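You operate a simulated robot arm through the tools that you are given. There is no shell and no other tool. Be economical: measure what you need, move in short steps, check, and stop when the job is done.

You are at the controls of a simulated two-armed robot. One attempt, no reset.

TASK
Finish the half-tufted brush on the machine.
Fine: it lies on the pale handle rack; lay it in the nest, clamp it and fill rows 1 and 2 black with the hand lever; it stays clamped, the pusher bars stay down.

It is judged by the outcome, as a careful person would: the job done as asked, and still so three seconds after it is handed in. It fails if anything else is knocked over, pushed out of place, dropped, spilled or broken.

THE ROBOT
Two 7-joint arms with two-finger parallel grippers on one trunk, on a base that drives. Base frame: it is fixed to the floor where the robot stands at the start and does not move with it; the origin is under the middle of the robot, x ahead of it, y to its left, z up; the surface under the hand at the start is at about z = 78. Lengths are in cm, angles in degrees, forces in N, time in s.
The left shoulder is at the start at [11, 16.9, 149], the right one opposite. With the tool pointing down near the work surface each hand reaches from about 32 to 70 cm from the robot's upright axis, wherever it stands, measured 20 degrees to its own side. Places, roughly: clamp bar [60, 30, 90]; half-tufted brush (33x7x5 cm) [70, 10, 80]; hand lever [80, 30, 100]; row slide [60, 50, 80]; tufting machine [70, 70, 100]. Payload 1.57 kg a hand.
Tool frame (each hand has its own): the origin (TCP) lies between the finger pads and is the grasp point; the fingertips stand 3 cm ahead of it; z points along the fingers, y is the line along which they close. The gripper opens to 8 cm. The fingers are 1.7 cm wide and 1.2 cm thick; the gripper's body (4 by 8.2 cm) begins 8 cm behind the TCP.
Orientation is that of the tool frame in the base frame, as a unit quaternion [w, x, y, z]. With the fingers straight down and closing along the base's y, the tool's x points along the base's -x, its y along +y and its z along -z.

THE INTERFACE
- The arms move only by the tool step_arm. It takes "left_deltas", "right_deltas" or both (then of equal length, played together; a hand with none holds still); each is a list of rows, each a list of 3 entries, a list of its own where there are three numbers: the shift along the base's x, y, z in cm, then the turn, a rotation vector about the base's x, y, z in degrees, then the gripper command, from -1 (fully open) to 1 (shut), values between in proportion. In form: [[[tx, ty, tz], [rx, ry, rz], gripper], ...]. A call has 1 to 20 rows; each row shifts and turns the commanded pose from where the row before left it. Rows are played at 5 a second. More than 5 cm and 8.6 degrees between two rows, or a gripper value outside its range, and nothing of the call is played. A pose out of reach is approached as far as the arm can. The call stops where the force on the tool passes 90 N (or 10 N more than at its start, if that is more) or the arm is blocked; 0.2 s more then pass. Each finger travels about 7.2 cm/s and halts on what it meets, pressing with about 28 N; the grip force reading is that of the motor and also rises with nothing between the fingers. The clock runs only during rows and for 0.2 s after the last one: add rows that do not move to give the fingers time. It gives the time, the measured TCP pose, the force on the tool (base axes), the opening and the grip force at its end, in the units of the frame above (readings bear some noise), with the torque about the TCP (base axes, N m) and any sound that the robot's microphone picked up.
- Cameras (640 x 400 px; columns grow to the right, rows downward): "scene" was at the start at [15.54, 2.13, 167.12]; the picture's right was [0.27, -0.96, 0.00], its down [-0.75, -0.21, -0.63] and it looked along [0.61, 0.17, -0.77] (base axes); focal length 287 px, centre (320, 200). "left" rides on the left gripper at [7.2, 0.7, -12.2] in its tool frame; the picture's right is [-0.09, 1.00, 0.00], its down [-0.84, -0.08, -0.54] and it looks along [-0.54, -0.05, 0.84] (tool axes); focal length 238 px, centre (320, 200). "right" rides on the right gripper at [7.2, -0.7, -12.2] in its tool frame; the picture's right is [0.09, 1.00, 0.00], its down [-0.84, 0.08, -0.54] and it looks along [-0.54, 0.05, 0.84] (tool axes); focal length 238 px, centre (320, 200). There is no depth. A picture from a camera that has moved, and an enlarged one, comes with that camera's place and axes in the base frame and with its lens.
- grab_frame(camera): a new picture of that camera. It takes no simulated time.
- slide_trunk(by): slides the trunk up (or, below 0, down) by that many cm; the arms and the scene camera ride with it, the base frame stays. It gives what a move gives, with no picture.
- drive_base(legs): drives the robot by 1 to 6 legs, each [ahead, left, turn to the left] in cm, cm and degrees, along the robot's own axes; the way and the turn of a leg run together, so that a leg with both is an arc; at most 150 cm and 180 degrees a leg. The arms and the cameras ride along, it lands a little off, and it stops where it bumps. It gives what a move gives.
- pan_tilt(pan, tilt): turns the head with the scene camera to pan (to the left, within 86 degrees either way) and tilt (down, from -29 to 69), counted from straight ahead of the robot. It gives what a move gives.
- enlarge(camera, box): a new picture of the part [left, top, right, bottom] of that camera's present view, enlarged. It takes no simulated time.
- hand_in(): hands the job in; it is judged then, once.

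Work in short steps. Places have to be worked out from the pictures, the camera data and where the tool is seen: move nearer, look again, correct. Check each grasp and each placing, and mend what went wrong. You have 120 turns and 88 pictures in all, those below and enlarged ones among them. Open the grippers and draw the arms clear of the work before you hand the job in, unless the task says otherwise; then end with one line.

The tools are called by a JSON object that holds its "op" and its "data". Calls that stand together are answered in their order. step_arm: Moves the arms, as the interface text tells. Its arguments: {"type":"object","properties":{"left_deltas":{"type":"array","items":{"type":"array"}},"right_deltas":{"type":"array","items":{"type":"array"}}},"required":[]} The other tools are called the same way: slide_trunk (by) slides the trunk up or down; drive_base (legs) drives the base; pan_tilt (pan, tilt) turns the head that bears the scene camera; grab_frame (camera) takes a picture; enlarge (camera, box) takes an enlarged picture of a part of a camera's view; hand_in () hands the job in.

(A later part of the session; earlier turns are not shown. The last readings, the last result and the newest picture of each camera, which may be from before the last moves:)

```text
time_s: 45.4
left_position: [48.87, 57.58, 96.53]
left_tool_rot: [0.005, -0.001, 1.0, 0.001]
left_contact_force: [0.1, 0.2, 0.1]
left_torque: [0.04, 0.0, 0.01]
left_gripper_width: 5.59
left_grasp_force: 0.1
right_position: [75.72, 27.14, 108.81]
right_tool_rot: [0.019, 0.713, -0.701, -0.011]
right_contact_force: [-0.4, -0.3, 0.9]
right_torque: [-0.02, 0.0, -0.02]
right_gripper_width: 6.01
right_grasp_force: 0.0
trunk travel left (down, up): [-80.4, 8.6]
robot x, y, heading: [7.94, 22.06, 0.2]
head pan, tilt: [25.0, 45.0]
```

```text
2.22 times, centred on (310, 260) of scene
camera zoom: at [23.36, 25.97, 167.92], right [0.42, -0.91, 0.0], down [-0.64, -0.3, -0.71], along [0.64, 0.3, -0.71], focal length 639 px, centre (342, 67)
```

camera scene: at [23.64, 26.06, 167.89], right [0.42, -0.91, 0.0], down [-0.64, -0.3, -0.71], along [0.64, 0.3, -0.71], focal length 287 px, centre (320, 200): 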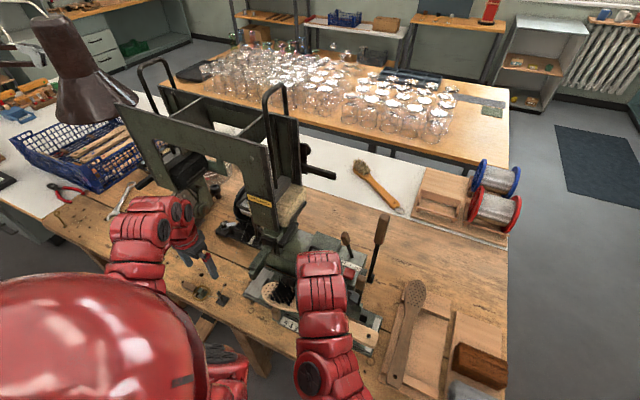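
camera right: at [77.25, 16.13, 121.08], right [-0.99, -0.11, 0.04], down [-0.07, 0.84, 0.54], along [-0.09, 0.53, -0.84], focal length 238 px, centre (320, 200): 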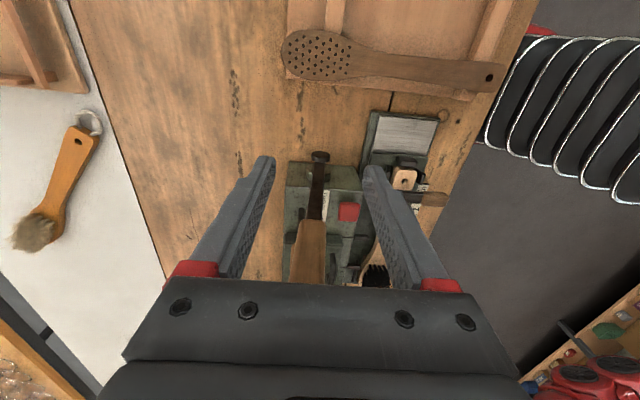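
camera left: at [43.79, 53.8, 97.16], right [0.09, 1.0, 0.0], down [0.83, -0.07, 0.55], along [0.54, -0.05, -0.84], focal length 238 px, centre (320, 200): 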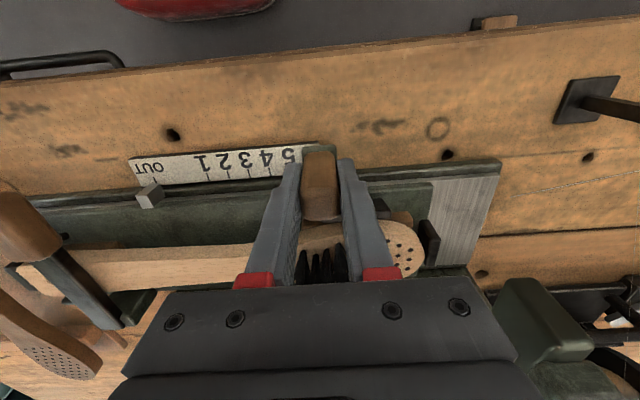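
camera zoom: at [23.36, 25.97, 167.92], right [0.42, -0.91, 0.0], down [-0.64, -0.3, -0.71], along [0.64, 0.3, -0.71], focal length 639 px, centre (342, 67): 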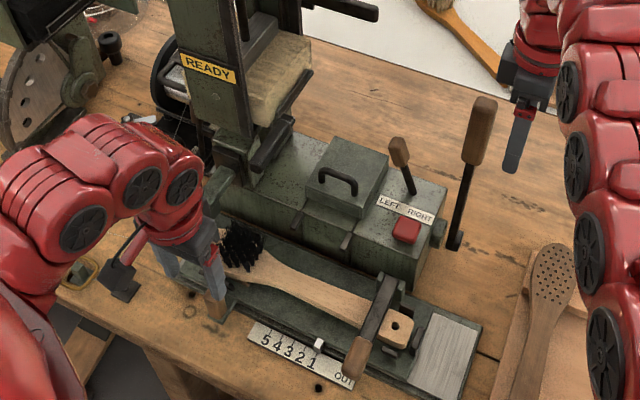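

Still READY without holding. Now I drive 5 cm left so the open fingers straddle the lever.

{"op": "drive_base", "data": {"legs": [[0, 5, 0]]}}

{"op": "grab_frame", "data": {"camera": "right"}}

{"op": "enlarge", "data": {"camera": "scene", "box": [300, 130, 460, 250]}}

```text
time_s: 46.4
left_position: [49.03, 62.2, 96.49]
left_tool_rot: [0.005, 0.0, 1.0, 0.001]
left_contact_force: [0.5, 0.0, 0.1]
left_torque: [0.02, -0.02, -0.03]
left_gripper_width: 5.6
left_grasp_force: 0.1
right_position: [76.11, 31.55, 108.83]
right_tool_rot: [0.018, 0.712, -0.702, -0.013]
right_contact_force: [0.2, -0.8, 0.3]
right_torque: [0.05, 0.04, -0.03]
right_gripper_width: 6.01
right_grasp_force: 0.1
trunk travel left (down, up): [-80.4, 8.6]
robot x, y, heading: [7.99, 27.15, 0.3]
head pan, tilt: [25.0, 45.0]
```

```text
19 pictures are left
camera right: at [77.28, 24.63, 120.98], right [-0.99, -0.11, 0.04], down [-0.07, 0.84, 0.54], along [-0.09, 0.53, -0.84], focal length 238 px, centre (320, 200)
```

right: 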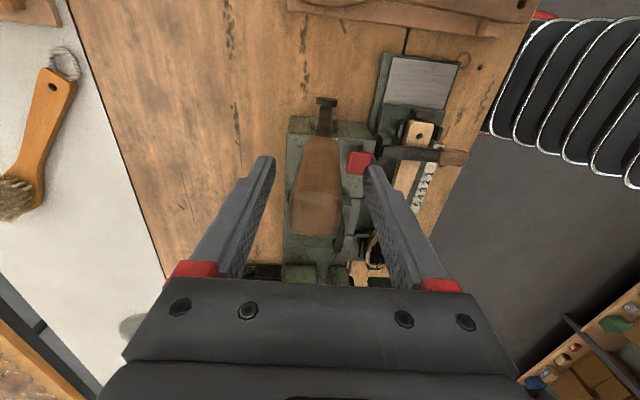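

```text
3.33 times, centred on (380, 190) of scene
camera zoom: at [23.55, 30.35, 167.92], right [0.42, -0.91, 0.0], down [-0.64, -0.3, -0.71], along [0.64, 0.3, -0.71], focal length 958 px, centre (120, 233)
```

zoom: 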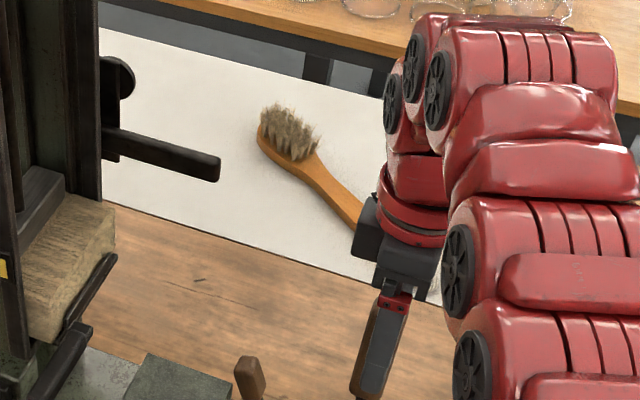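

The lever grip is centred between the fingers. I narrow the opening to ~3.4 cm and start pulling toward −x along its arc about (74,·,81), tilting the tool with it.

{"op": "step_arm", "data": {"right_deltas": [[[0, 0.2, 0], [0, 0, 0], 0.15], [[0, 0, 0], [0, 0, 0], 0.15], [[-1.7, 0, 0.05], [0, -3.5, 0], 0.15], [[-1.7, 0, 0], [0, -3.5, 0], 0.15], [[-1.7, 0, -0.15], [0, -3.5, 0], 0.15], [[-1.7, 0, -0.2], [0, -3.5, 0], 0.15]]}}

{"op": "enlarge", "data": {"camera": "scene", "box": [200, 130, 460, 310]}}

```text
time_s: 47.8
left_position: [49.15, 61.24, 96.78]
left_tool_rot: [0.005, 0.001, 1.0, 0.006]
left_contact_force: [0.6, 0.1, -1.2]
left_torque: [-0.05, -0.02, -0.02]
left_gripper_width: 5.63
left_grasp_force: 0.0
right_position: [69.48, 29.54, 108.34]
right_tool_rot: [0.065, -0.697, 0.71, -0.079]
right_contact_force: [4.9, -82.2, -19.4]
right_torque: [2.39, 0.46, -1.39]
right_gripper_width: 3.67
right_grasp_force: 1.3
trunk travel left (down, up): [-80.4, 8.6]
robot x, y, heading: [8.13, 27.25, 0.0]
head pan, tilt: [25.0, 45.0]
```

```text
2.22 times, centred on (330, 220) of scene
camera zoom: at [23.61, 29.13, 167.92], right [0.42, -0.91, -0.01], down [-0.64, -0.29, -0.71], along [0.64, 0.3, -0.7], focal length 639 px, centre (298, 156)
```

zoom: 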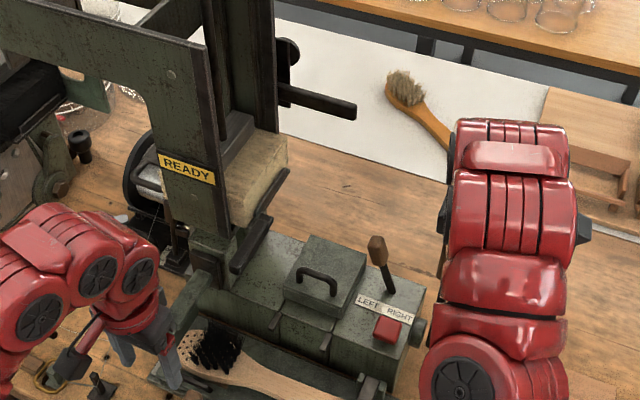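

A large sideways force (−82 N in y) shows up. I look through the right camera before moving.

{"op": "grab_frame", "data": {"camera": "right"}}

```text
16 pictures are left
camera right: at [67.65, 22.78, 120.48], right [-0.98, -0.07, -0.2], down [-0.17, 0.85, 0.5], along [0.13, 0.52, -0.84], focal length 238 px, centre (320, 200)
```

right: 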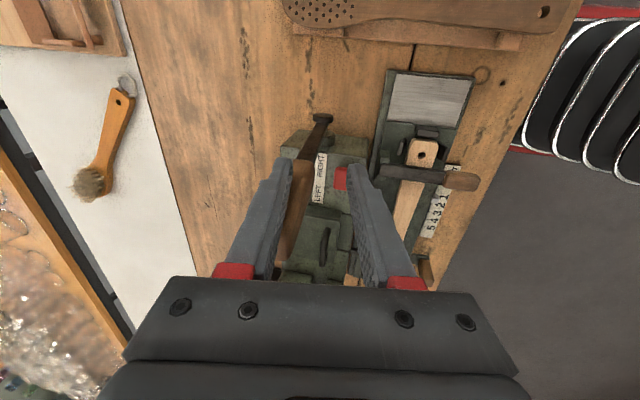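

The +x finger slipped off to the −y side of the round grip (my y was ~1 cm short). I retrace with opened fingers to free it.

{"op": "step_arm", "data": {"right_deltas": [[[0, -1, 0], [0, 0, 0], 0.15], [[0, -1.5, 0], [0, 0, 0], -0.5], [[1.7, 0, 0.2], [0, 3.5, 0], -0.5], [[1.7, 0, 0.15], [0, 3.5, 0], -0.5], [[1.7, 0, 0], [0, 3.5, 0], -0.5], [[1.7, 0, 0], [0, 3.5, 0], -0.5]]}}

{"op": "grab_frame", "data": {"camera": "right"}}

```text
time_s: 49.2
left_position: [49.16, 62.64, 96.22]
left_tool_rot: [0.004, -0.001, 1.0, 0.0]
left_contact_force: [0.1, 0.4, 0.1]
left_torque: [-0.05, 0.04, 0.0]
left_gripper_width: 5.62
left_grasp_force: 0.0
right_position: [76.12, 30.1, 108.75]
right_tool_rot: [0.02, 0.712, -0.702, -0.012]
right_contact_force: [0.0, 1.0, -0.5]
right_torque: [-0.02, 0.04, 0.02]
right_gripper_width: 6.0
right_grasp_force: 0.0
trunk travel left (down, up): [-80.4, 8.6]
robot x, y, heading: [7.72, 27.54, -0.1]
head pan, tilt: [25.0, 45.0]
```

```text
15 pictures are left
camera right: at [77.48, 23.11, 120.86], right [-0.99, -0.11, 0.05], down [-0.07, 0.84, 0.54], along [-0.1, 0.53, -0.84], focal length 238 px, centre (320, 200)
```

right: 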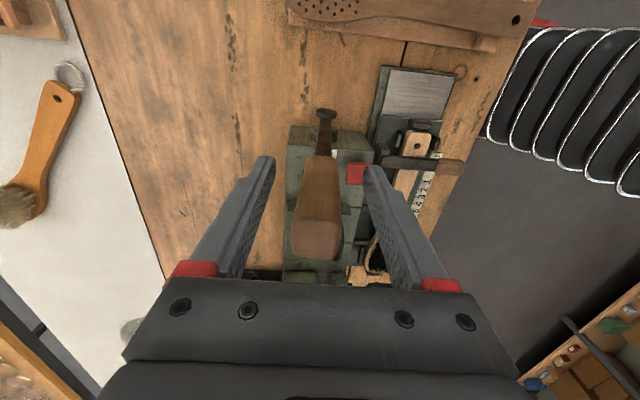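

Lever came back upright by itself. Its top is about (76,31.8,111.5). I drive 2 cm more left to centre the fingers on it in y.

{"op": "drive_base", "data": {"legs": [[0, 2.2, 0]]}}

{"op": "step_arm", "data": {"right_deltas": [[[0, 0, 0], [0, 0, 0], 0.2], [[0, 0, 0], [0, 0, 0], 0.6], [[0, 0, 0], [0, 0, 0], 1], [[0, 0, 0], [0, 0, 0], 1]]}}

{"op": "grab_frame", "data": {"camera": "right"}}

```text
time_s: 50.0
left_position: [48.94, 64.17, 96.71]
left_tool_rot: [0.005, 0.0, 1.0, 0.002]
left_contact_force: [0.5, -0.3, -0.3]
left_torque: [0.02, 0.0, 0.01]
left_gripper_width: 5.61
left_grasp_force: 0.1
right_position: [75.77, 31.29, 108.85]
right_tool_rot: [0.017, 0.711, -0.703, -0.013]
right_contact_force: [0.4, -0.7, 0.2]
right_torque: [0.04, 0.03, 0.02]
right_gripper_width: 6.0
right_grasp_force: 0.0
trunk travel left (down, up): [-80.4, 8.6]
robot x, y, heading: [8.19, 29.23, 0.4]
head pan, tilt: [25.0, 45.0]
```

```text
time_s: 51.0
left_position: [48.97, 64.64, 96.23]
left_tool_rot: [0.005, 0.0, 1.0, -0.001]
left_contact_force: [-0.2, 0.8, 0.1]
left_torque: [0.01, -0.03, 0.0]
left_gripper_width: 5.59
left_grasp_force: 0.1
right_position: [75.66, 31.99, 108.84]
right_tool_rot: [0.019, 0.712, -0.701, -0.011]
right_contact_force: [-6.4, 9.0, -0.1]
right_torque: [0.7, 2.29, -0.65]
right_gripper_width: 2.91
right_grasp_force: 39.3
trunk travel left (down, up): [-80.4, 8.6]
robot x, y, heading: [8.18, 29.22, -0.2]
head pan, tilt: [25.0, 45.0]
```

```text
14 pictures are left
camera right: at [77.1, 24.99, 120.98], right [-0.99, -0.11, 0.05], down [-0.07, 0.84, 0.54], along [-0.1, 0.53, -0.84], focal length 238 px, centre (320, 200)
```

right: 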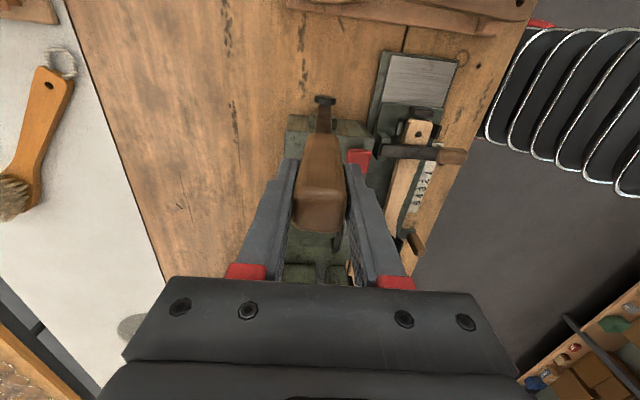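

Firmly gripped (2.9 cm). I pull through 14° along the arc and read the forces.

{"op": "step_arm", "data": {"right_deltas": [[[-1.7, 0, 0.05], [0, -3.5, 0], 1], [[-1.7, 0, -0.05], [0, -3.5, 0], 1], [[-1.7, 0, -0.16], [0, -3.5, 0], 1], [[-1.7, 0, -0.26], [0, -3.5, 0], 1]]}}

```text
time_s: 52.0
left_position: [49.02, 64.33, 96.75]
left_tool_rot: [0.005, 0.001, 1.0, -0.001]
left_contact_force: [0.2, 0.4, 2.2]
left_torque: [-0.02, 0.02, 0.04]
left_gripper_width: 5.59
left_grasp_force: 0.0
right_position: [71.43, 31.17, 110.18]
right_tool_rot: [-0.055, 0.706, -0.702, 0.07]
right_contact_force: [-8.7, -6.1, 49.5]
right_torque: [-0.29, 3.55, -0.92]
right_gripper_width: 3.13
right_grasp_force: 37.0
right hand out of reach, approached as far as the arm can: row 3
trunk travel left (down, up): [-80.4, 8.6]
robot x, y, heading: [8.0, 29.42, -0.3]
head pan, tilt: [25.0, 45.0]
```

The arm hits its inner reach limit here (that also explains the sideways slip). I return the lever upright in the grip, open, and withdraw to −y, to then back the base off 10 cm.

{"op": "step_arm", "data": {"right_deltas": [[[1.5, 0.2, -0.5], [0, 3.5, 0], 1], [[1.5, 0.2, -0.5], [0, 3.5, 0], 1], [[1.2, 0.3, -0.3], [0, 3.5, 0], 1], [[0, 0, 0], [0, 0, 0], 0], [[0, 0, 0], [0, 0, 0], -0.6], [[0, -3, 0], [0, 0, 0], -0.6], [[0, -4, 0], [0, 0, 0], -0.6]]}}

{"op": "drive_base", "data": {"legs": [[-10, 0, 0]]}}

{"op": "grab_frame", "data": {"camera": "scene"}}

```text
time_s: 53.6
left_position: [48.98, 64.42, 96.38]
left_tool_rot: [0.005, 0.0, 1.0, 0.001]
left_contact_force: [1.0, -0.7, 0.3]
left_torque: [-0.03, 0.0, -0.02]
left_gripper_width: 5.6
left_grasp_force: 0.1
right_position: [74.96, 25.53, 107.04]
right_tool_rot: [0.018, 0.712, -0.702, -0.012]
right_contact_force: [-1.1, -1.0, -0.4]
right_torque: [0.02, 0.02, -0.03]
right_gripper_width: 6.39
right_grasp_force: 0.0
trunk travel left (down, up): [-80.4, 8.6]
robot x, y, heading: [7.76, 29.39, 0.3]
head pan, tilt: [25.0, 45.0]
```

```text
time_s: 54.7
left_position: [38.96, 64.55, 96.39]
left_tool_rot: [0.005, 0.0, 1.0, 0.0]
left_contact_force: [-0.9, -0.7, 0.4]
left_torque: [-0.02, -0.01, 0.02]
left_gripper_width: 5.59
left_grasp_force: 0.1
right_position: [64.96, 25.41, 106.99]
right_tool_rot: [0.018, 0.711, -0.703, -0.012]
right_contact_force: [-0.8, 1.1, 0.0]
right_torque: [0.03, 0.01, -0.01]
right_gripper_width: 6.4
right_grasp_force: 0.0
trunk travel left (down, up): [-80.4, 8.6]
robot x, y, heading: [-1.79, 29.32, 0.0]
head pan, tilt: [25.0, 45.0]
```

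```text
13 pictures are left
camera scene: at [13.62, 32.93, 167.9], right [0.42, -0.91, 0.0], down [-0.64, -0.3, -0.71], along [0.64, 0.3, -0.71], focal length 287 px, centre (320, 200)
```

scene: 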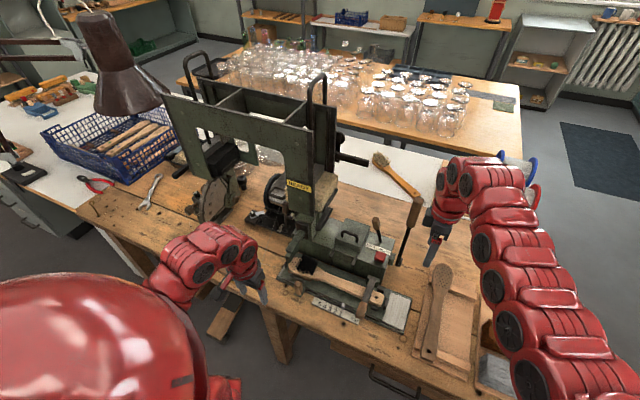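

Everything in place; lever upright. I extend the right hand back to x≈75.8, then +y onto the lever.

{"op": "step_arm", "data": {"right_deltas": [[[3.6, 0, 0.6], [0, 0, 0], -0.5], [[3.6, 0, 0.6], [0, 0, 0], -0.5], [[3.6, 0, 0.6], [0, 0, 0], -0.5], [[0, 3.3, 0], [0, 0, 0], -0.5], [[0, 3.3, 0], [0, 0, 0], -0.5], [[0, 0, 0], [0, 0, 0], -0.5]]}}

{"op": "grab_frame", "data": {"camera": "right"}}

```text
time_s: 56.1
left_position: [39.1, 64.5, 96.31]
left_tool_rot: [0.004, 0.0, 1.0, -0.001]
left_contact_force: [0.1, -0.2, 0.2]
left_torque: [-0.03, 0.01, 0.04]
left_gripper_width: 5.59
left_grasp_force: 0.1
right_position: [66.41, 31.45, 107.75]
right_tool_rot: [0.019, 0.711, -0.702, -0.012]
right_contact_force: [0.2, 0.6, 0.7]
right_torque: [0.0, 0.01, 0.0]
right_gripper_width: 6.0
right_grasp_force: 0.2
right hand out of reach, approached as far as the arm can: row 2, 3, 4, 5
trunk travel left (down, up): [-80.4, 8.6]
robot x, y, heading: [-2.35, 29.64, 0.0]
head pan, tilt: [25.0, 45.0]
```

```text
12 pictures are left
camera right: at [67.79, 24.61, 119.94], right [-0.99, -0.1, 0.04], down [-0.07, 0.84, 0.54], along [-0.09, 0.53, -0.84], focal length 238 px, centre (320, 200)
```

right: 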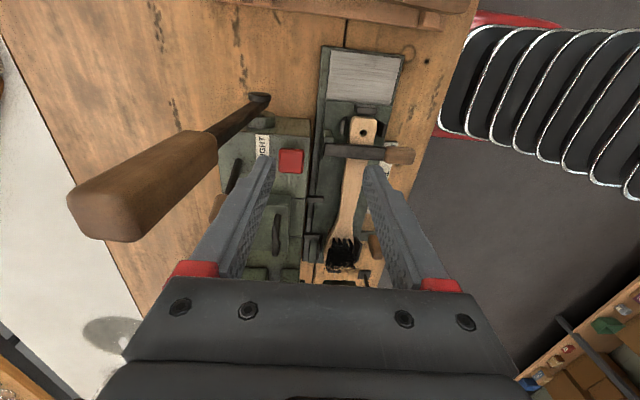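

At this height the reach window is narrow; raising the trunk widens it. I withdraw −y, raise the trunk 8.6 cm and drive ahead 8 cm.

{"op": "step_arm", "data": {"right_deltas": [[[0, -3, 0], [0, 0, 0], -0.5], [[0, -4, 0], [0, 0, 0], -0.5]]}}

{"op": "slide_trunk", "data": {"by": 8.5}}

{"op": "drive_base", "data": {"legs": [[8, 0, 0]]}}

{"op": "step_arm", "data": {"right_deltas": [[[0, 0, -3], [0, 0, 0], -0.5], [[1, 0, -3], [0, 0, 0], -0.5], [[1, 0, -1], [0, 0, 0], -0.5]]}}

```text
time_s: 56.7
left_position: [39.08, 64.41, 96.36]
left_tool_rot: [0.004, -0.001, 1.0, 0.0]
left_contact_force: [0.0, 0.5, 0.2]
left_torque: [0.0, 0.01, -0.02]
left_gripper_width: 5.6
left_grasp_force: 0.0
right_position: [66.4, 24.35, 107.67]
right_tool_rot: [0.019, 0.712, -0.701, -0.012]
right_contact_force: [0.0, -0.5, 0.1]
right_torque: [0.01, -0.01, 0.01]
right_gripper_width: 5.99
right_grasp_force: 0.1
trunk travel left (down, up): [-80.4, 8.6]
robot x, y, heading: [-1.96, 29.66, 0.0]
head pan, tilt: [25.0, 45.0]
```

```text
time_s: 57.9
left_position: [38.97, 64.51, 104.84]
left_tool_rot: [0.005, 0.0, 1.0, 0.0]
left_contact_force: [-0.1, 0.5, -0.2]
left_torque: [0.02, -0.02, 0.0]
left_gripper_width: 5.62
left_grasp_force: 0.1
right_position: [66.36, 24.48, 116.24]
right_tool_rot: [0.019, 0.712, -0.702, -0.012]
right_contact_force: [0.1, -1.3, 0.5]
right_torque: [-0.03, 0.0, -0.02]
right_gripper_width: 5.99
right_grasp_force: 0.1
trunk travel left (down, up): [-88.9, 0.1]
robot x, y, heading: [-2.17, 29.35, 0.2]
head pan, tilt: [25.0, 45.0]
```

```text
time_s: 59.0
left_position: [46.51, 64.56, 105.0]
left_tool_rot: [0.006, 0.0, 1.0, 0.0]
left_contact_force: [-0.6, 0.3, 0.6]
left_torque: [0.0, -0.01, 0.01]
left_gripper_width: 5.61
left_grasp_force: 0.1
right_position: [73.9, 24.56, 116.38]
right_tool_rot: [0.017, 0.712, -0.702, -0.011]
right_contact_force: [-0.2, -0.5, 0.6]
right_torque: [-0.04, -0.03, -0.01]
right_gripper_width: 5.97
right_grasp_force: 0.2
trunk travel left (down, up): [-88.9, 0.1]
robot x, y, heading: [5.78, 29.32, -0.0]
head pan, tilt: [25.0, 45.0]
```

```text
time_s: 59.8
left_position: [46.89, 64.49, 104.92]
left_tool_rot: [0.004, 0.0, 1.0, 0.0]
left_contact_force: [0.6, -1.1, 0.9]
left_torque: [0.01, 0.01, -0.02]
left_gripper_width: 5.58
left_grasp_force: 0.1
right_position: [75.63, 24.42, 109.28]
right_tool_rot: [0.019, 0.712, -0.702, -0.012]
right_contact_force: [-0.2, 0.1, 0.6]
right_torque: [0.01, -0.01, 0.02]
right_gripper_width: 5.97
right_grasp_force: 0.1
right hand out of reach, approached as far as the arm can: row 3
trunk travel left (down, up): [-88.9, 0.1]
robot x, y, heading: [5.55, 29.55, -0.2]
head pan, tilt: [25.0, 45.0]
```

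At (75.6,24.4,109.3). I now move +y 7.5 onto the lever and close.

{"op": "step_arm", "data": {"right_deltas": [[[0, 2.5, 0], [0, 0, 0], -0.5], [[0, 2.5, 0], [0, 0, 0], -0.5], [[0, 2.5, 0], [0, 0, 0], -0.5], [[0, 0, 0], [0, 0, 0], 0.2]]}}

{"op": "grab_frame", "data": {"camera": "right"}}

```text
time_s: 60.8
left_position: [46.81, 64.57, 104.93]
left_tool_rot: [0.004, 0.001, 1.0, 0.001]
left_contact_force: [0.0, 0.3, 0.2]
left_torque: [-0.02, 0.01, 0.0]
left_gripper_width: 5.6
left_grasp_force: 0.0
right_position: [74.51, 29.04, 109.58]
right_tool_rot: [0.018, 0.712, -0.702, -0.012]
right_contact_force: [0.4, -0.5, 0.7]
right_torque: [0.02, 0.02, -0.01]
right_gripper_width: 3.19
right_grasp_force: 0.1
right hand out of reach, approached as far as the arm can: row 1, 2
trunk travel left (down, up): [-88.9, 0.1]
robot x, y, heading: [5.78, 29.28, -0.0]
head pan, tilt: [25.0, 45.0]
```

```text
11 pictures are left
camera right: at [75.92, 22.24, 121.68], right [-0.99, -0.11, 0.04], down [-0.07, 0.84, 0.54], along [-0.09, 0.53, -0.84], focal length 238 px, centre (320, 200)
```

right: 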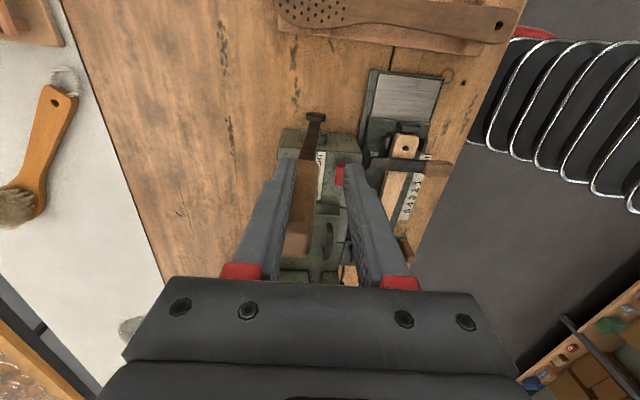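

Not yet overlapping. I reopen, then drive ahead 1.5 and left 2.8 cm so that the fingers straddle the lever within comfortable reach.

{"op": "step_arm", "data": {"right_deltas": [[[0, 0, 0], [0, 0, 0], -0.5], [[0, 0, -0.6], [0, 0, 0], -0.5]]}}

{"op": "drive_base", "data": {"legs": [[1.5, 0, 0], [0, 2.8, 0]]}}

{"op": "step_arm", "data": {"right_deltas": [[[0, 0, 0], [0, 0, 0], 0.2], [[0, 0, 0], [0, 0, 0], 0.6], [[0, 0, 0], [0, 0, 0], 1], [[0, 0, 0], [0, 0, 0], 1]]}}

{"op": "grab_frame", "data": {"camera": "right"}}

```text
time_s: 61.4
left_position: [46.78, 64.52, 104.91]
left_tool_rot: [0.004, 0.0, 1.0, 0.0]
left_contact_force: [-0.1, -0.9, -0.3]
left_torque: [0.0, 0.04, 0.01]
left_gripper_width: 5.59
left_grasp_force: 0.1
right_position: [74.13, 29.27, 109.05]
right_tool_rot: [0.019, 0.712, -0.702, -0.012]
right_contact_force: [0.4, 0.1, -0.9]
right_torque: [0.01, 0.0, -0.03]
right_gripper_width: 6.02
right_grasp_force: 0.2
right hand out of reach, approached as far as the arm can: row 2
trunk travel left (down, up): [-88.9, 0.1]
robot x, y, heading: [5.76, 29.22, -0.1]
head pan, tilt: [25.0, 45.0]
```

```text
time_s: 62.6
left_position: [48.48, 66.84, 105.13]
left_tool_rot: [0.005, 0.001, 1.0, 0.003]
left_contact_force: [0.4, -0.6, -0.4]
left_torque: [0.07, 0.02, 0.04]
left_gripper_width: 5.59
left_grasp_force: 0.0
right_position: [75.73, 31.4, 108.99]
right_tool_rot: [0.017, 0.712, -0.702, -0.014]
right_contact_force: [0.0, -0.6, -0.3]
right_torque: [0.07, 0.01, -0.01]
right_gripper_width: 6.01
right_grasp_force: 0.0
trunk travel left (down, up): [-88.9, 0.1]
robot x, y, heading: [7.19, 32.19, -0.1]
head pan, tilt: [25.0, 45.0]
```

```text
time_s: 63.6
left_position: [48.26, 67.48, 104.98]
left_tool_rot: [0.005, -0.001, 1.0, -0.001]
left_contact_force: [-0.3, -0.5, 0.2]
left_torque: [-0.01, 0.06, -0.03]
left_gripper_width: 5.6
left_grasp_force: 0.1
right_position: [75.56, 31.97, 108.91]
right_tool_rot: [0.02, 0.712, -0.702, -0.012]
right_contact_force: [-6.4, 8.2, 2.0]
right_torque: [0.32, 2.44, -0.52]
right_gripper_width: 2.85
right_grasp_force: 38.6
trunk travel left (down, up): [-88.9, 0.1]
robot x, y, heading: [7.4, 32.21, 0.0]
head pan, tilt: [25.0, 45.0]
```

```text
10 pictures are left
camera right: at [76.87, 25.14, 121.21], right [-0.99, -0.1, 0.05], down [-0.06, 0.84, 0.54], along [-0.09, 0.53, -0.84], focal length 238 px, centre (320, 200)
```

right: 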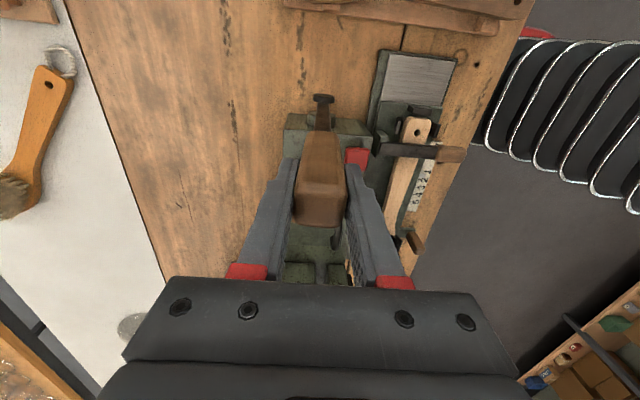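

Gripped again at (75.6,32.0,108.9). I pull 14° along the arc.

{"op": "step_arm", "data": {"right_deltas": [[[-1.7, 0, 0.05], [0, -3.5, 0], 1], [[-1.7, 0, -0.05], [0, -3.5, 0], 1], [[-1.7, 0, -0.16], [0, -3.5, 0], 1], [[-1.7, 0, -0.26], [0, -3.5, 0], 1]]}}

```text
time_s: 64.6
left_position: [48.02, 67.03, 105.04]
left_tool_rot: [0.007, 0.001, 1.0, 0.0]
left_contact_force: [-0.1, -0.6, -0.4]
left_torque: [0.02, 0.02, -0.03]
left_gripper_width: 5.59
left_grasp_force: 0.0
right_position: [69.82, 32.06, 105.43]
right_tool_rot: [-0.065, 0.707, -0.701, 0.075]
right_contact_force: [-16.0, -7.3, 26.9]
right_torque: [-0.28, 3.26, -0.53]
right_gripper_width: 2.87
right_grasp_force: 38.6
right hand out of reach, approached as far as the arm can: row 2, 3, 4
trunk travel left (down, up): [-88.9, 0.1]
robot x, y, heading: [7.41, 31.9, 0.0]
head pan, tilt: [25.0, 45.0]
```

The lever does move (≈13°, modest force); only the arm's folding limit stops it. I loosen to a straddle and use the base to pull: drive back 4 cm.

{"op": "step_arm", "data": {"right_deltas": [[[0, 0, 0], [0, 0, 0], 0.1], [[0, 0, 0], [0, 0, 0], 0.1]]}}

{"op": "drive_base", "data": {"legs": [[-4, 0, 0]]}}

```text
time_s: 65.2
left_position: [48.26, 67.31, 104.96]
left_tool_rot: [0.007, 0.0, 1.0, 0.0]
left_contact_force: [-0.3, -0.1, -0.8]
left_torque: [0.0, 0.02, 0.01]
left_gripper_width: 5.58
left_grasp_force: 0.1
right_position: [70.36, 32.46, 105.45]
right_tool_rot: [-0.067, 0.708, -0.7, 0.074]
right_contact_force: [3.0, 1.1, 0.5]
right_torque: [-0.05, 0.15, 0.0]
right_gripper_width: 3.89
right_grasp_force: 1.5
trunk travel left (down, up): [-88.9, 0.1]
robot x, y, heading: [7.43, 32.2, -0.2]
head pan, tilt: [25.0, 45.0]
```

```text
time_s: 66.0
left_position: [44.93, 67.24, 104.69]
left_tool_rot: [0.002, 0.0, 1.0, 0.001]
left_contact_force: [-0.2, -0.3, 0.0]
left_torque: [-0.02, 0.03, 0.01]
left_gripper_width: 5.55
left_grasp_force: 0.1
right_position: [67.02, 32.4, 105.07]
right_tool_rot: [-0.064, 0.708, -0.7, 0.074]
right_contact_force: [6.8, -0.4, -1.2]
right_torque: [0.04, -0.48, -0.1]
right_gripper_width: 4.12
right_grasp_force: 3.0
trunk travel left (down, up): [-88.9, 0.1]
robot x, y, heading: [3.35, 32.16, -0.2]
head pan, tilt: [25.0, 45.0]
```

The base pull works with little force (≈7 N). I tilt the tool further with the lever and lower slightly, then pull on.

{"op": "step_arm", "data": {"right_deltas": [[[0.6, 0, -0.8], [0, -4, 0], 0.1], [[0.6, 0, -0.8], [0, -4, 0], 0.1]]}}

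{"op": "drive_base", "data": {"legs": [[-5, 0, 0]]}}

```text
time_s: 66.7
left_position: [44.66, 67.34, 104.89]
left_tool_rot: [0.004, 0.001, 1.0, 0.0]
left_contact_force: [-0.2, -0.4, 0.6]
left_torque: [-0.02, 0.03, -0.04]
left_gripper_width: 5.61
left_grasp_force: 0.1
right_position: [68.18, 32.45, 103.59]
right_tool_rot: [-0.113, 0.7, -0.694, 0.124]
right_contact_force: [3.8, -0.6, -0.2]
right_torque: [0.01, 0.31, 0.01]
right_gripper_width: 3.91
right_grasp_force: 1.7
right hand out of reach, approached as far as the arm can: row 2
trunk travel left (down, up): [-88.9, 0.1]
robot x, y, heading: [3.27, 32.42, -0.1]
head pan, tilt: [25.0, 45.0]
```

```text
time_s: 67.6
left_position: [40.02, 67.21, 104.68]
left_tool_rot: [0.003, 0.0, 1.0, 0.0]
left_contact_force: [-0.2, 1.3, -0.8]
left_torque: [0.0, 0.03, 0.03]
left_gripper_width: 5.6
left_grasp_force: 0.1
right_position: [63.5, 32.87, 103.32]
right_tool_rot: [-0.114, 0.7, -0.694, 0.122]
right_contact_force: [6.9, -0.1, -0.3]
right_torque: [0.02, -0.18, -0.04]
right_gripper_width: 4.18
right_grasp_force: 3.0
trunk travel left (down, up): [-88.9, 0.1]
robot x, y, heading: [-1.28, 32.38, 0.1]
head pan, tilt: [25.0, 45.0]
```

Lever at ≈25°, still only 7 N. I repeat: tilt, lower, pull with the base.

{"op": "step_arm", "data": {"right_deltas": [[[0.3, 0, -1], [0, -4, 0], 0.1], [[0.3, 0, -1], [0, -4, 0], 0.1]]}}

{"op": "drive_base", "data": {"legs": [[-5, 0, 0]]}}

{"op": "enlarge", "data": {"camera": "scene", "box": [240, 150, 440, 350]}}

```text
time_s: 68.2
left_position: [39.73, 67.16, 104.83]
left_tool_rot: [0.004, 0.001, 1.0, 0.0]
left_contact_force: [0.3, 0.7, -0.4]
left_torque: [0.01, 0.01, 0.0]
left_gripper_width: 5.61
left_grasp_force: 0.0
right_position: [63.9, 32.61, 101.38]
right_tool_rot: [-0.164, 0.69, -0.684, 0.172]
right_contact_force: [7.0, 0.7, 0.5]
right_torque: [0.02, -0.12, -0.04]
right_gripper_width: 4.17
right_grasp_force: 2.9
trunk travel left (down, up): [-88.9, 0.1]
robot x, y, heading: [-1.53, 32.06, 0.2]
head pan, tilt: [25.0, 45.0]
```

```text
time_s: 69.1
left_position: [34.87, 67.3, 104.81]
left_tool_rot: [0.003, 0.002, 1.0, 0.0]
left_contact_force: [0.9, -0.8, 0.7]
left_torque: [-0.01, 0.02, -0.02]
left_gripper_width: 5.6
left_grasp_force: 0.1
right_position: [59.26, 32.61, 101.45]
right_tool_rot: [-0.162, 0.689, -0.685, 0.172]
right_contact_force: [11.7, 0.5, -0.6]
right_torque: [0.12, -0.83, -0.17]
right_gripper_width: 4.48
right_grasp_force: 11.8
trunk travel left (down, up): [-88.9, 0.1]
robot x, y, heading: [-6.33, 32.45, 0.2]
head pan, tilt: [25.0, 45.0]
```

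```text
2.00 times, centred on (340, 250) of scene
camera zoom: at [9.57, 35.75, 176.36], right [0.42, -0.91, 0.0], down [-0.64, -0.3, -0.71], along [0.64, 0.3, -0.71], focal length 575 px, centre (280, 100)
```

zoom: 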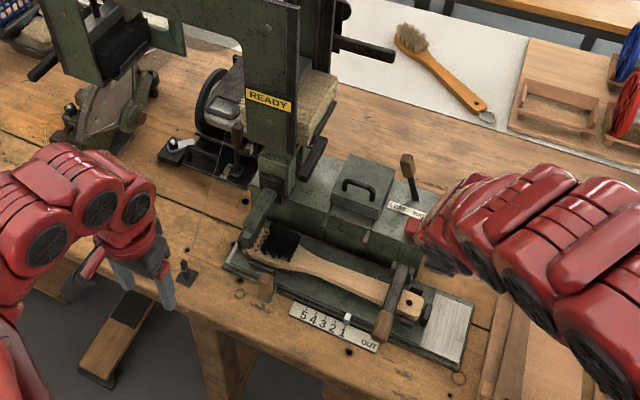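

Still READY; lever at ≈36°. The left magazine is clearly black. I continue the pull.

{"op": "step_arm", "data": {"right_deltas": [[[0, 0, -1.2], [0, -4, 0], 0.05], [[0, 0, -1.2], [0, -4, 0], 0.05]]}}

{"op": "drive_base", "data": {"legs": [[-5, 0, 0]]}}

```text
time_s: 69.7
left_position: [34.01, 67.41, 105.25]
left_tool_rot: [0.007, 0.0, 1.0, -0.001]
left_contact_force: [-1.1, 0.4, 0.8]
left_torque: [0.01, -0.02, 0.01]
left_gripper_width: 5.61
left_grasp_force: 0.0
right_position: [58.59, 32.45, 100.7]
right_tool_rot: [-0.181, 0.682, -0.678, 0.205]
right_contact_force: [-10.4, 15.0, 43.8]
right_torque: [0.26, -3.64, -0.26]
right_gripper_width: 4.18
right_grasp_force: 44.5
right hand out of reach, approached as far as the arm can: row 1, 2
trunk travel left (down, up): [-88.9, 0.1]
robot x, y, heading: [-6.44, 32.23, -0.1]
head pan, tilt: [25.0, 45.0]
```

```text
time_s: 70.6
left_position: [29.62, 67.11, 105.09]
left_tool_rot: [0.005, 0.002, 1.0, -0.001]
left_contact_force: [-0.1, -0.2, -0.3]
left_torque: [0.01, -0.02, -0.03]
left_gripper_width: 5.6
left_grasp_force: 0.1
right_position: [53.94, 31.64, 100.26]
right_tool_rot: [0.175, -0.68, 0.682, -0.203]
right_contact_force: [1.7, -4.5, 9.8]
right_torque: [0.05, -0.69, -0.31]
right_gripper_width: 4.5
right_grasp_force: 18.9
trunk travel left (down, up): [-88.9, 0.1]
robot x, y, heading: [-11.64, 32.27, -0.2]
head pan, tilt: [25.0, 45.0]
heard: click
```

A click was heard at ≈46°. I look at the sign and brush head.

{"op": "enlarge", "data": {"camera": "scene", "box": [260, 150, 440, 310]}}

```text
2.50 times, centred on (350, 230) of scene
camera zoom: at [3.95, 35.67, 176.45], right [0.42, -0.91, 0.0], down [-0.64, -0.3, -0.71], along [0.64, 0.3, -0.71], focal length 719 px, centre (245, 125)
```

zoom: 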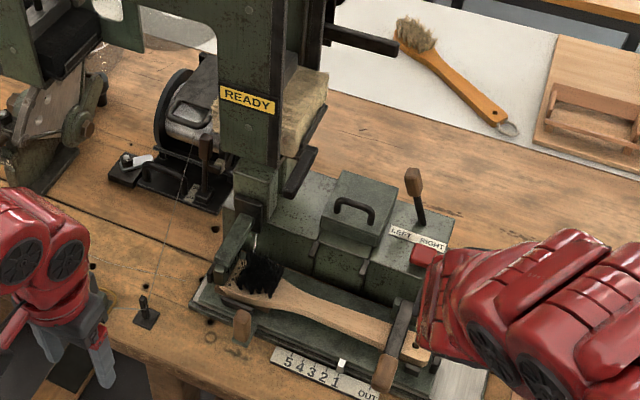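

The click marks the stroke; I pull 2 cm further to be sure it is full, then bring the lever back in the same staged way with looser fingers.

{"op": "drive_base", "data": {"legs": [[-2, 0, 0]]}}

{"op": "step_arm", "data": {"right_deltas": [[[0, 0, 0], [0, 0, 0], -0.2], [[0, 0, 0], [0, 0, 0], -0.2]]}}

{"op": "drive_base", "data": {"legs": [[7, 0, 0]]}}

{"op": "step_arm", "data": {"right_deltas": [[[0, 0, 0.6], [0, 3, 0], -0.2], [[0, 0, 0.6], [0, 3, 0], -0.2]]}}

{"op": "drive_base", "data": {"legs": [[5, 0, 0]]}}

```text
time_s: 71.4
left_position: [27.8, 67.12, 104.83]
left_tool_rot: [0.005, 0.003, 1.0, 0.0]
left_contact_force: [0.4, 0.3, -0.1]
left_torque: [-0.03, 0.04, -0.01]
left_gripper_width: 5.6
left_grasp_force: 0.0
right_position: [52.15, 31.77, 100.06]
right_tool_rot: [0.175, -0.68, 0.682, -0.202]
right_contact_force: [1.8, -0.1, 5.9]
right_torque: [0.05, -0.25, 0.05]
right_gripper_width: 4.27
right_grasp_force: 2.9
trunk travel left (down, up): [-88.9, 0.1]
robot x, y, heading: [-13.32, 32.05, -0.3]
head pan, tilt: [25.0, 45.0]
```

```text
time_s: 72.0
left_position: [27.63, 67.2, 105.09]
left_tool_rot: [0.005, 0.002, 1.0, 0.001]
left_contact_force: [-0.1, 0.1, -0.2]
left_torque: [0.0, 0.03, -0.01]
left_gripper_width: 5.63
left_grasp_force: 0.0
right_position: [52.07, 31.77, 100.21]
right_tool_rot: [0.175, -0.68, 0.682, -0.203]
right_contact_force: [3.2, -0.3, 4.7]
right_torque: [0.04, -0.23, -0.07]
right_gripper_width: 5.23
right_grasp_force: 2.0
trunk travel left (down, up): [-88.9, 0.1]
robot x, y, heading: [-13.68, 32.3, 0.1]
head pan, tilt: [25.0, 45.0]
```

```text
time_s: 73.0
left_position: [34.51, 67.18, 104.94]
left_tool_rot: [0.006, 0.002, 1.0, 0.0]
left_contact_force: [0.3, -0.6, -0.6]
left_torque: [-0.01, -0.02, 0.0]
left_gripper_width: 5.62
left_grasp_force: 0.1
right_position: [58.69, 31.81, 100.4]
right_tool_rot: [0.177, -0.68, 0.682, -0.204]
right_contact_force: [2.1, 0.3, 2.4]
right_torque: [-0.03, 0.3, 0.02]
right_gripper_width: 5.37
right_grasp_force: 2.7
trunk travel left (down, up): [-88.9, 0.1]
robot x, y, heading: [-6.74, 32.22, -0.1]
head pan, tilt: [25.0, 45.0]
```

```text
time_s: 73.6
left_position: [34.65, 67.0, 104.8]
left_tool_rot: [0.006, 0.002, 1.0, 0.0]
left_contact_force: [0.0, 0.0, -0.6]
left_torque: [0.0, 0.0, 0.01]
left_gripper_width: 5.61
left_grasp_force: 0.2
right_position: [59.09, 31.77, 101.42]
right_tool_rot: [-0.14, 0.691, -0.69, 0.167]
right_contact_force: [5.0, -2.2, 4.3]
right_torque: [-0.02, -0.22, -0.18]
right_gripper_width: 5.38
right_grasp_force: 3.1
trunk travel left (down, up): [-88.9, 0.1]
robot x, y, heading: [-6.63, 32.08, 0.2]
head pan, tilt: [25.0, 45.0]
```

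```text
time_s: 74.5
left_position: [39.63, 67.07, 104.89]
left_tool_rot: [0.006, 0.001, 1.0, 0.0]
left_contact_force: [-0.1, 0.6, 0.3]
left_torque: [-0.02, 0.02, -0.03]
left_gripper_width: 5.61
left_grasp_force: 0.0
right_position: [63.83, 31.76, 101.48]
right_tool_rot: [0.14, -0.69, 0.69, -0.167]
right_contact_force: [5.0, 0.6, 5.4]
right_torque: [0.04, -0.22, -0.06]
right_gripper_width: 5.34
right_grasp_force: 3.1
trunk travel left (down, up): [-88.9, 0.1]
robot x, y, heading: [-1.66, 32.18, 0.0]
head pan, tilt: [25.0, 45.0]
```

Spring force leads the lever back against my fingers. I continue the staged return to upright.

{"op": "step_arm", "data": {"right_deltas": [[[0, 0, 1], [0, 4, 0], -0.2], [[0, 0, 1], [0, 4, 0], -0.2]]}}

{"op": "drive_base", "data": {"legs": [[5, 0, 0]]}}

{"op": "step_arm", "data": {"right_deltas": [[[0, 0, 1], [0, 4, 0], -0.2], [[0, 0, 1], [0, 4, 0], -0.2]]}}

{"op": "drive_base", "data": {"legs": [[5, 0, 0]]}}

{"op": "step_arm", "data": {"right_deltas": [[[0.6, 0, 0.6], [0, 3.5, 0], -0.3], [[0.6, 0, 0.4], [0, 3.5, 0], -0.3], [[0.6, 0, 0], [0, 0, 0], -0.3]]}}

{"op": "grab_frame", "data": {"camera": "right"}}

{"op": "enlarge", "data": {"camera": "scene", "box": [220, 150, 400, 330]}}

```text
time_s: 75.2
left_position: [39.77, 67.0, 104.81]
left_tool_rot: [0.005, 0.002, 1.0, 0.001]
left_contact_force: [0.8, -0.6, -0.8]
left_torque: [0.01, 0.0, 0.01]
left_gripper_width: 5.6
left_grasp_force: 0.0
right_position: [64.03, 31.66, 103.36]
right_tool_rot: [-0.091, 0.7, -0.698, 0.117]
right_contact_force: [4.5, -0.6, 2.0]
right_torque: [-0.04, -0.22, -0.06]
right_gripper_width: 5.29
right_grasp_force: 2.6
trunk travel left (down, up): [-88.9, 0.1]
robot x, y, heading: [-1.5, 32.24, -0.2]
head pan, tilt: [25.0, 45.0]
```

```text
time_s: 76.1
left_position: [44.43, 67.18, 104.99]
left_tool_rot: [0.006, 0.001, 1.0, 0.0]
left_contact_force: [1.0, -1.2, 0.8]
left_torque: [0.0, -0.01, -0.04]
left_gripper_width: 5.6
left_grasp_force: 0.1
right_position: [68.65, 31.84, 103.56]
right_tool_rot: [-0.092, 0.701, -0.698, 0.119]
right_contact_force: [3.2, 0.0, 3.1]
right_torque: [-0.01, 0.22, -0.05]
right_gripper_width: 5.14
right_grasp_force: 1.8
trunk travel left (down, up): [-88.9, 0.1]
robot x, y, heading: [3.41, 32.15, 0.0]
head pan, tilt: [25.0, 45.0]
```

```text
time_s: 76.7
left_position: [44.59, 67.18, 104.92]
left_tool_rot: [0.004, 0.002, 1.0, 0.001]
left_contact_force: [-0.1, 0.4, 0.0]
left_torque: [-0.04, 0.03, -0.02]
left_gripper_width: 5.6
left_grasp_force: 0.1
right_position: [68.94, 31.78, 105.34]
right_tool_rot: [-0.043, 0.708, -0.702, 0.069]
right_contact_force: [4.0, 0.5, 2.4]
right_torque: [0.01, -0.19, -0.03]
right_gripper_width: 5.22
right_grasp_force: 2.6
trunk travel left (down, up): [-88.9, 0.1]
robot x, y, heading: [3.3, 32.23, -0.2]
head pan, tilt: [25.0, 45.0]
```

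```text
time_s: 77.6
left_position: [49.0, 67.22, 105.07]
left_tool_rot: [0.007, 0.002, 1.0, 0.0]
left_contact_force: [0.1, 0.0, 0.5]
left_torque: [-0.02, -0.04, -0.01]
left_gripper_width: 5.6
left_grasp_force: 0.2
right_position: [73.39, 31.75, 105.65]
right_tool_rot: [-0.044, 0.707, -0.703, 0.07]
right_contact_force: [3.4, 0.1, 2.5]
right_torque: [0.01, 0.14, -0.07]
right_gripper_width: 5.05
right_grasp_force: 1.5
trunk travel left (down, up): [-88.9, 0.1]
robot x, y, heading: [8.22, 32.11, -0.1]
head pan, tilt: [25.0, 45.0]
```

```text
time_s: 78.4
left_position: [49.42, 67.16, 104.97]
left_tool_rot: [0.004, 0.001, 1.0, 0.0]
left_contact_force: [-0.3, -0.4, 0.2]
left_torque: [0.0, -0.03, 0.0]
left_gripper_width: 5.6
left_grasp_force: 0.1
right_position: [75.6, 31.65, 106.26]
right_tool_rot: [0.0, 0.709, -0.704, 0.025]
right_contact_force: [-0.6, -0.3, 0.0]
right_torque: [-0.02, 0.02, 0.02]
right_gripper_width: 5.23
right_grasp_force: 0.1
trunk travel left (down, up): [-88.9, 0.1]
robot x, y, heading: [8.36, 32.56, -0.3]
head pan, tilt: [25.0, 45.0]
```

```text
7 pictures are left
camera right: at [76.0, 25.03, 118.73], right [-0.99, -0.1, -0.03], down [-0.1, 0.86, 0.51], along [-0.02, 0.51, -0.86], focal length 238 px, centre (320, 200)
```

right: 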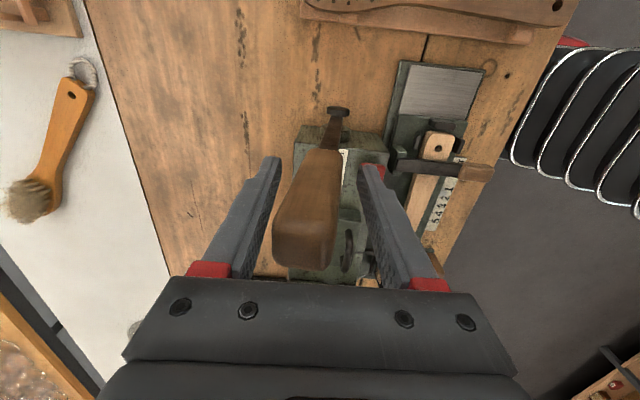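

```text
2.22 times, centred on (310, 240) of scene
camera zoom: at [24.01, 35.58, 176.39], right [0.42, -0.91, 0.0], down [-0.64, -0.3, -0.71], along [0.64, 0.3, -0.71], focal length 639 px, centre (342, 111)
```

zoom: 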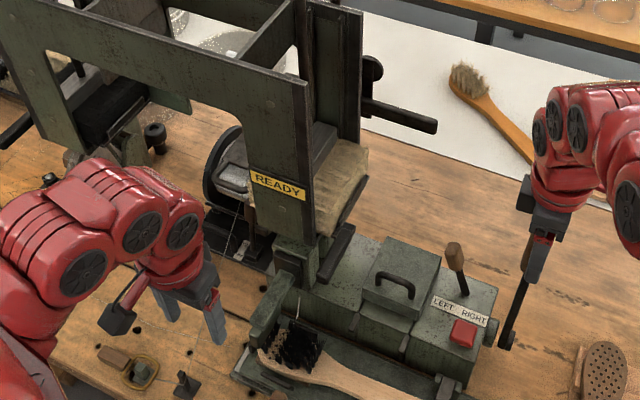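

Lever is back upright. I check the head closely to see whether row 1 was filled by one stroke.

{"op": "enlarge", "data": {"camera": "scene", "box": [264, 278, 328, 322]}}

```text
9.09 times, centred on (296, 300) of scene
camera zoom: at [24.01, 35.58, 176.39], right [0.42, -0.91, 0.0], down [-0.64, -0.3, -0.71], along [0.64, 0.3, -0.71], focal length 2613 px, centre (538, -709)
```

zoom: 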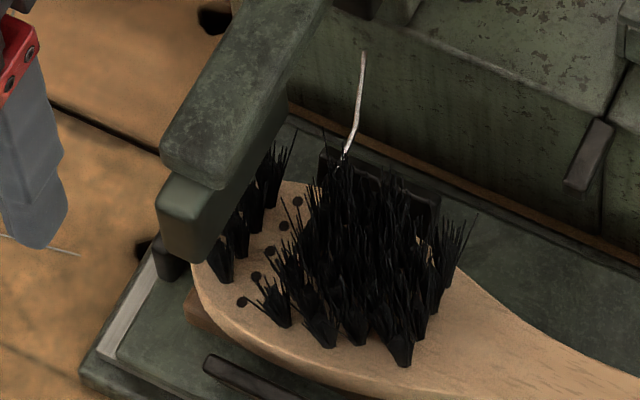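

Row 1 is black now, the next line is still empty. Left hand: back to the peg, now at about (51,57.5).

{"op": "step_arm", "data": {"left_deltas": [[[0.5, -3, -3], [0, 0, 0], -0.2], [[0.5, -3.5, -3], [0, 0, 0], -0.2], [[0.6, -3.2, -3], [0, 0, 0], -0.2], [[0, 0, -3], [0, 0, 0], -0.2]]}}

{"op": "grab_frame", "data": {"camera": "left"}}

```text
time_s: 79.4
left_position: [51.01, 57.41, 92.95]
left_tool_rot: [0.005, 0.001, 1.0, 0.0]
left_contact_force: [0.6, 0.6, 0.0]
left_torque: [-0.01, -0.01, -0.02]
left_gripper_width: 4.83
left_grasp_force: 0.1
right_position: [75.58, 31.75, 106.38]
right_tool_rot: [0.0, 0.711, -0.703, 0.026]
right_contact_force: [-0.4, -0.5, 0.7]
right_torque: [0.01, 0.01, 0.02]
right_gripper_width: 5.21
right_grasp_force: 0.0
trunk travel left (down, up): [-88.9, 0.1]
robot x, y, heading: [8.5, 31.87, -0.4]
head pan, tilt: [25.0, 45.0]
```

```text
4 pictures are left
camera left: at [43.84, 58.03, 105.15], right [0.09, 1.0, 0.0], down [0.83, -0.08, 0.55], along [0.55, -0.05, -0.83], focal length 238 px, centre (320, 200)
```

left: 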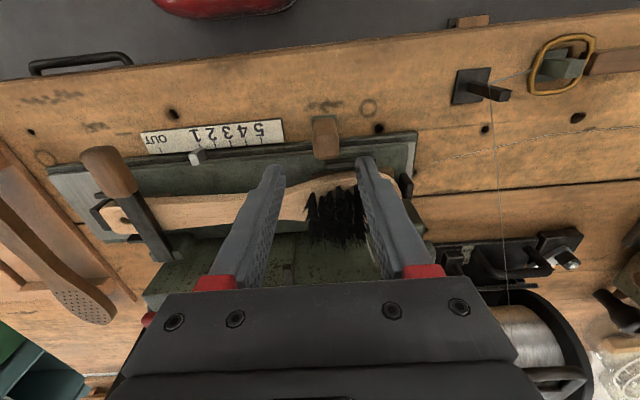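

Peg is again ~0.4 cm to +y of the hand centre, same as before. I correct, descend, and grip.

{"op": "step_arm", "data": {"left_deltas": [[[0, 0.3, -3], [0, 0, 0], -0.2], [[0, 0, -3], [0, 0, 0], -0.2], [[0, 0, -2], [0, 0, 0], -0.2], [[0, 0, 0], [0, 0, 0], 0.4], [[0, 0, 0], [0, 0, 0], 1], [[0, 0, 0], [0, 0, 0], 1]]}}

```text
time_s: 80.8
left_position: [51.15, 57.81, 84.87]
left_tool_rot: [0.005, 0.002, 1.0, 0.001]
left_contact_force: [0.9, 3.8, -1.6]
left_torque: [-0.12, -0.62, 0.28]
left_gripper_width: 2.22
left_grasp_force: 34.4
right_position: [75.53, 31.71, 106.32]
right_tool_rot: [-0.001, 0.71, -0.703, 0.026]
right_contact_force: [0.5, 0.9, -0.8]
right_torque: [-0.03, 0.01, -0.01]
right_gripper_width: 5.24
right_grasp_force: 0.0
trunk travel left (down, up): [-88.9, 0.1]
robot x, y, heading: [8.61, 32.26, -0.1]
head pan, tilt: [25.0, 45.0]
```

Peg held. I push +1.74 cm to row 2 and check pointer and sign.

{"op": "step_arm", "data": {"left_deltas": [[[0, 0.6, 0], [0, 0, 0], 1], [[0, 0.6, 0], [0, 0, 0], 1], [[0, 0.54, 0], [0, 0, 0], 1], [[0, 0, 0], [0, 0, 0], 1]]}}

{"op": "enlarge", "data": {"camera": "left", "box": [40, 120, 360, 320]}}

```text
time_s: 81.8
left_position: [51.21, 59.54, 84.98]
left_tool_rot: [0.006, 0.002, 1.0, 0.001]
left_contact_force: [5.1, 2.0, 4.0]
left_torque: [-0.42, 1.14, 0.34]
left_gripper_width: 2.19
left_grasp_force: 35.1
right_position: [75.61, 31.68, 106.36]
right_tool_rot: [-0.001, 0.71, -0.703, 0.026]
right_contact_force: [1.0, -0.1, -0.9]
right_torque: [0.0, -0.01, 0.01]
right_gripper_width: 5.2
right_grasp_force: 0.1
trunk travel left (down, up): [-88.9, 0.1]
robot x, y, heading: [8.32, 32.24, -0.1]
head pan, tilt: [25.0, 45.0]
```

```text
2.00 times, centred on (200, 220) of left
camera zoom: at [43.84, 60.18, 97.12], right [0.1, 1.0, 0.0], down [0.83, -0.08, 0.55], along [0.55, -0.05, -0.83], focal length 477 px, centre (560, 160)
```

zoom: 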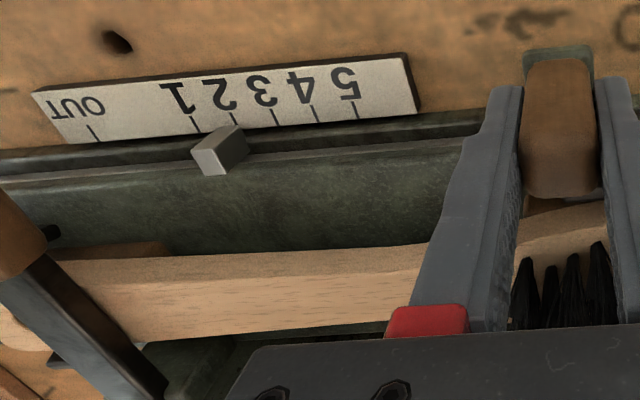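

Pointer matches tick 2 exactly as it matched tick 1 when READY. I release the peg, raise the left hand, and begin the second lever stroke with the base.

{"op": "step_arm", "data": {"left_deltas": [[[0, 0, 0], [0, 0, 0], 0], [[0, 0, 0], [0, 0, 0], -0.4], [[0, 0, 3], [0, 0, 0], -0.4], [[0, 0, 4], [0, 0, 0], -0.4], [[-1, 0, 4], [0, 0, 0], -0.4], [[-1, 1, 4], [0, 0, 0], -0.4]]}}

{"op": "step_arm", "data": {"right_deltas": [[[0, 0.3, 0.3], [0, 0, 0], 0.1], [[0, 0, 0], [0, 0, 0], 0.1]]}}

{"op": "drive_base", "data": {"legs": [[-4, 0, 0]]}}

```text
time_s: 83.2
left_position: [48.88, 60.61, 100.05]
left_tool_rot: [0.005, 0.002, 1.0, 0.001]
left_contact_force: [-0.3, -0.2, -1.0]
left_torque: [0.01, 0.03, 0.01]
left_gripper_width: 5.59
left_grasp_force: 0.1
right_position: [75.51, 31.76, 106.4]
right_tool_rot: [0.0, 0.71, -0.704, 0.025]
right_contact_force: [-0.3, -0.8, 0.6]
right_torque: [0.03, 0.01, -0.02]
right_gripper_width: 5.18
right_grasp_force: 0.0
trunk travel left (down, up): [-88.9, 0.1]
robot x, y, heading: [8.47, 32.49, -0.4]
head pan, tilt: [25.0, 45.0]
```

```text
time_s: 83.8
left_position: [48.97, 60.54, 100.0]
left_tool_rot: [0.005, 0.002, 1.0, 0.0]
left_contact_force: [0.4, -0.8, 0.5]
left_torque: [0.0, -0.03, 0.01]
left_gripper_width: 5.64
left_grasp_force: 0.1
right_position: [75.58, 31.92, 106.72]
right_tool_rot: [0.0, 0.71, -0.703, 0.025]
right_contact_force: [2.6, 0.0, -0.2]
right_torque: [-0.04, 0.12, 0.0]
right_gripper_width: 3.84
right_grasp_force: 1.3
trunk travel left (down, up): [-88.9, 0.1]
robot x, y, heading: [8.51, 32.31, -0.2]
head pan, tilt: [25.0, 45.0]
```

```text
time_s: 84.7
left_position: [45.37, 60.5, 99.66]
left_tool_rot: [0.002, 0.002, 1.0, 0.0]
left_contact_force: [0.6, 0.5, 0.3]
left_torque: [0.0, 0.04, -0.02]
left_gripper_width: 5.62
left_grasp_force: 0.0
right_position: [72.09, 31.96, 106.29]
right_tool_rot: [0.001, 0.709, -0.704, 0.024]
right_contact_force: [5.9, 0.1, -2.5]
right_torque: [-0.03, -0.11, -0.02]
right_gripper_width: 4.03
right_grasp_force: 2.1
trunk travel left (down, up): [-88.9, 0.1]
robot x, y, heading: [4.44, 31.79, -0.5]
head pan, tilt: [25.0, 45.0]
```

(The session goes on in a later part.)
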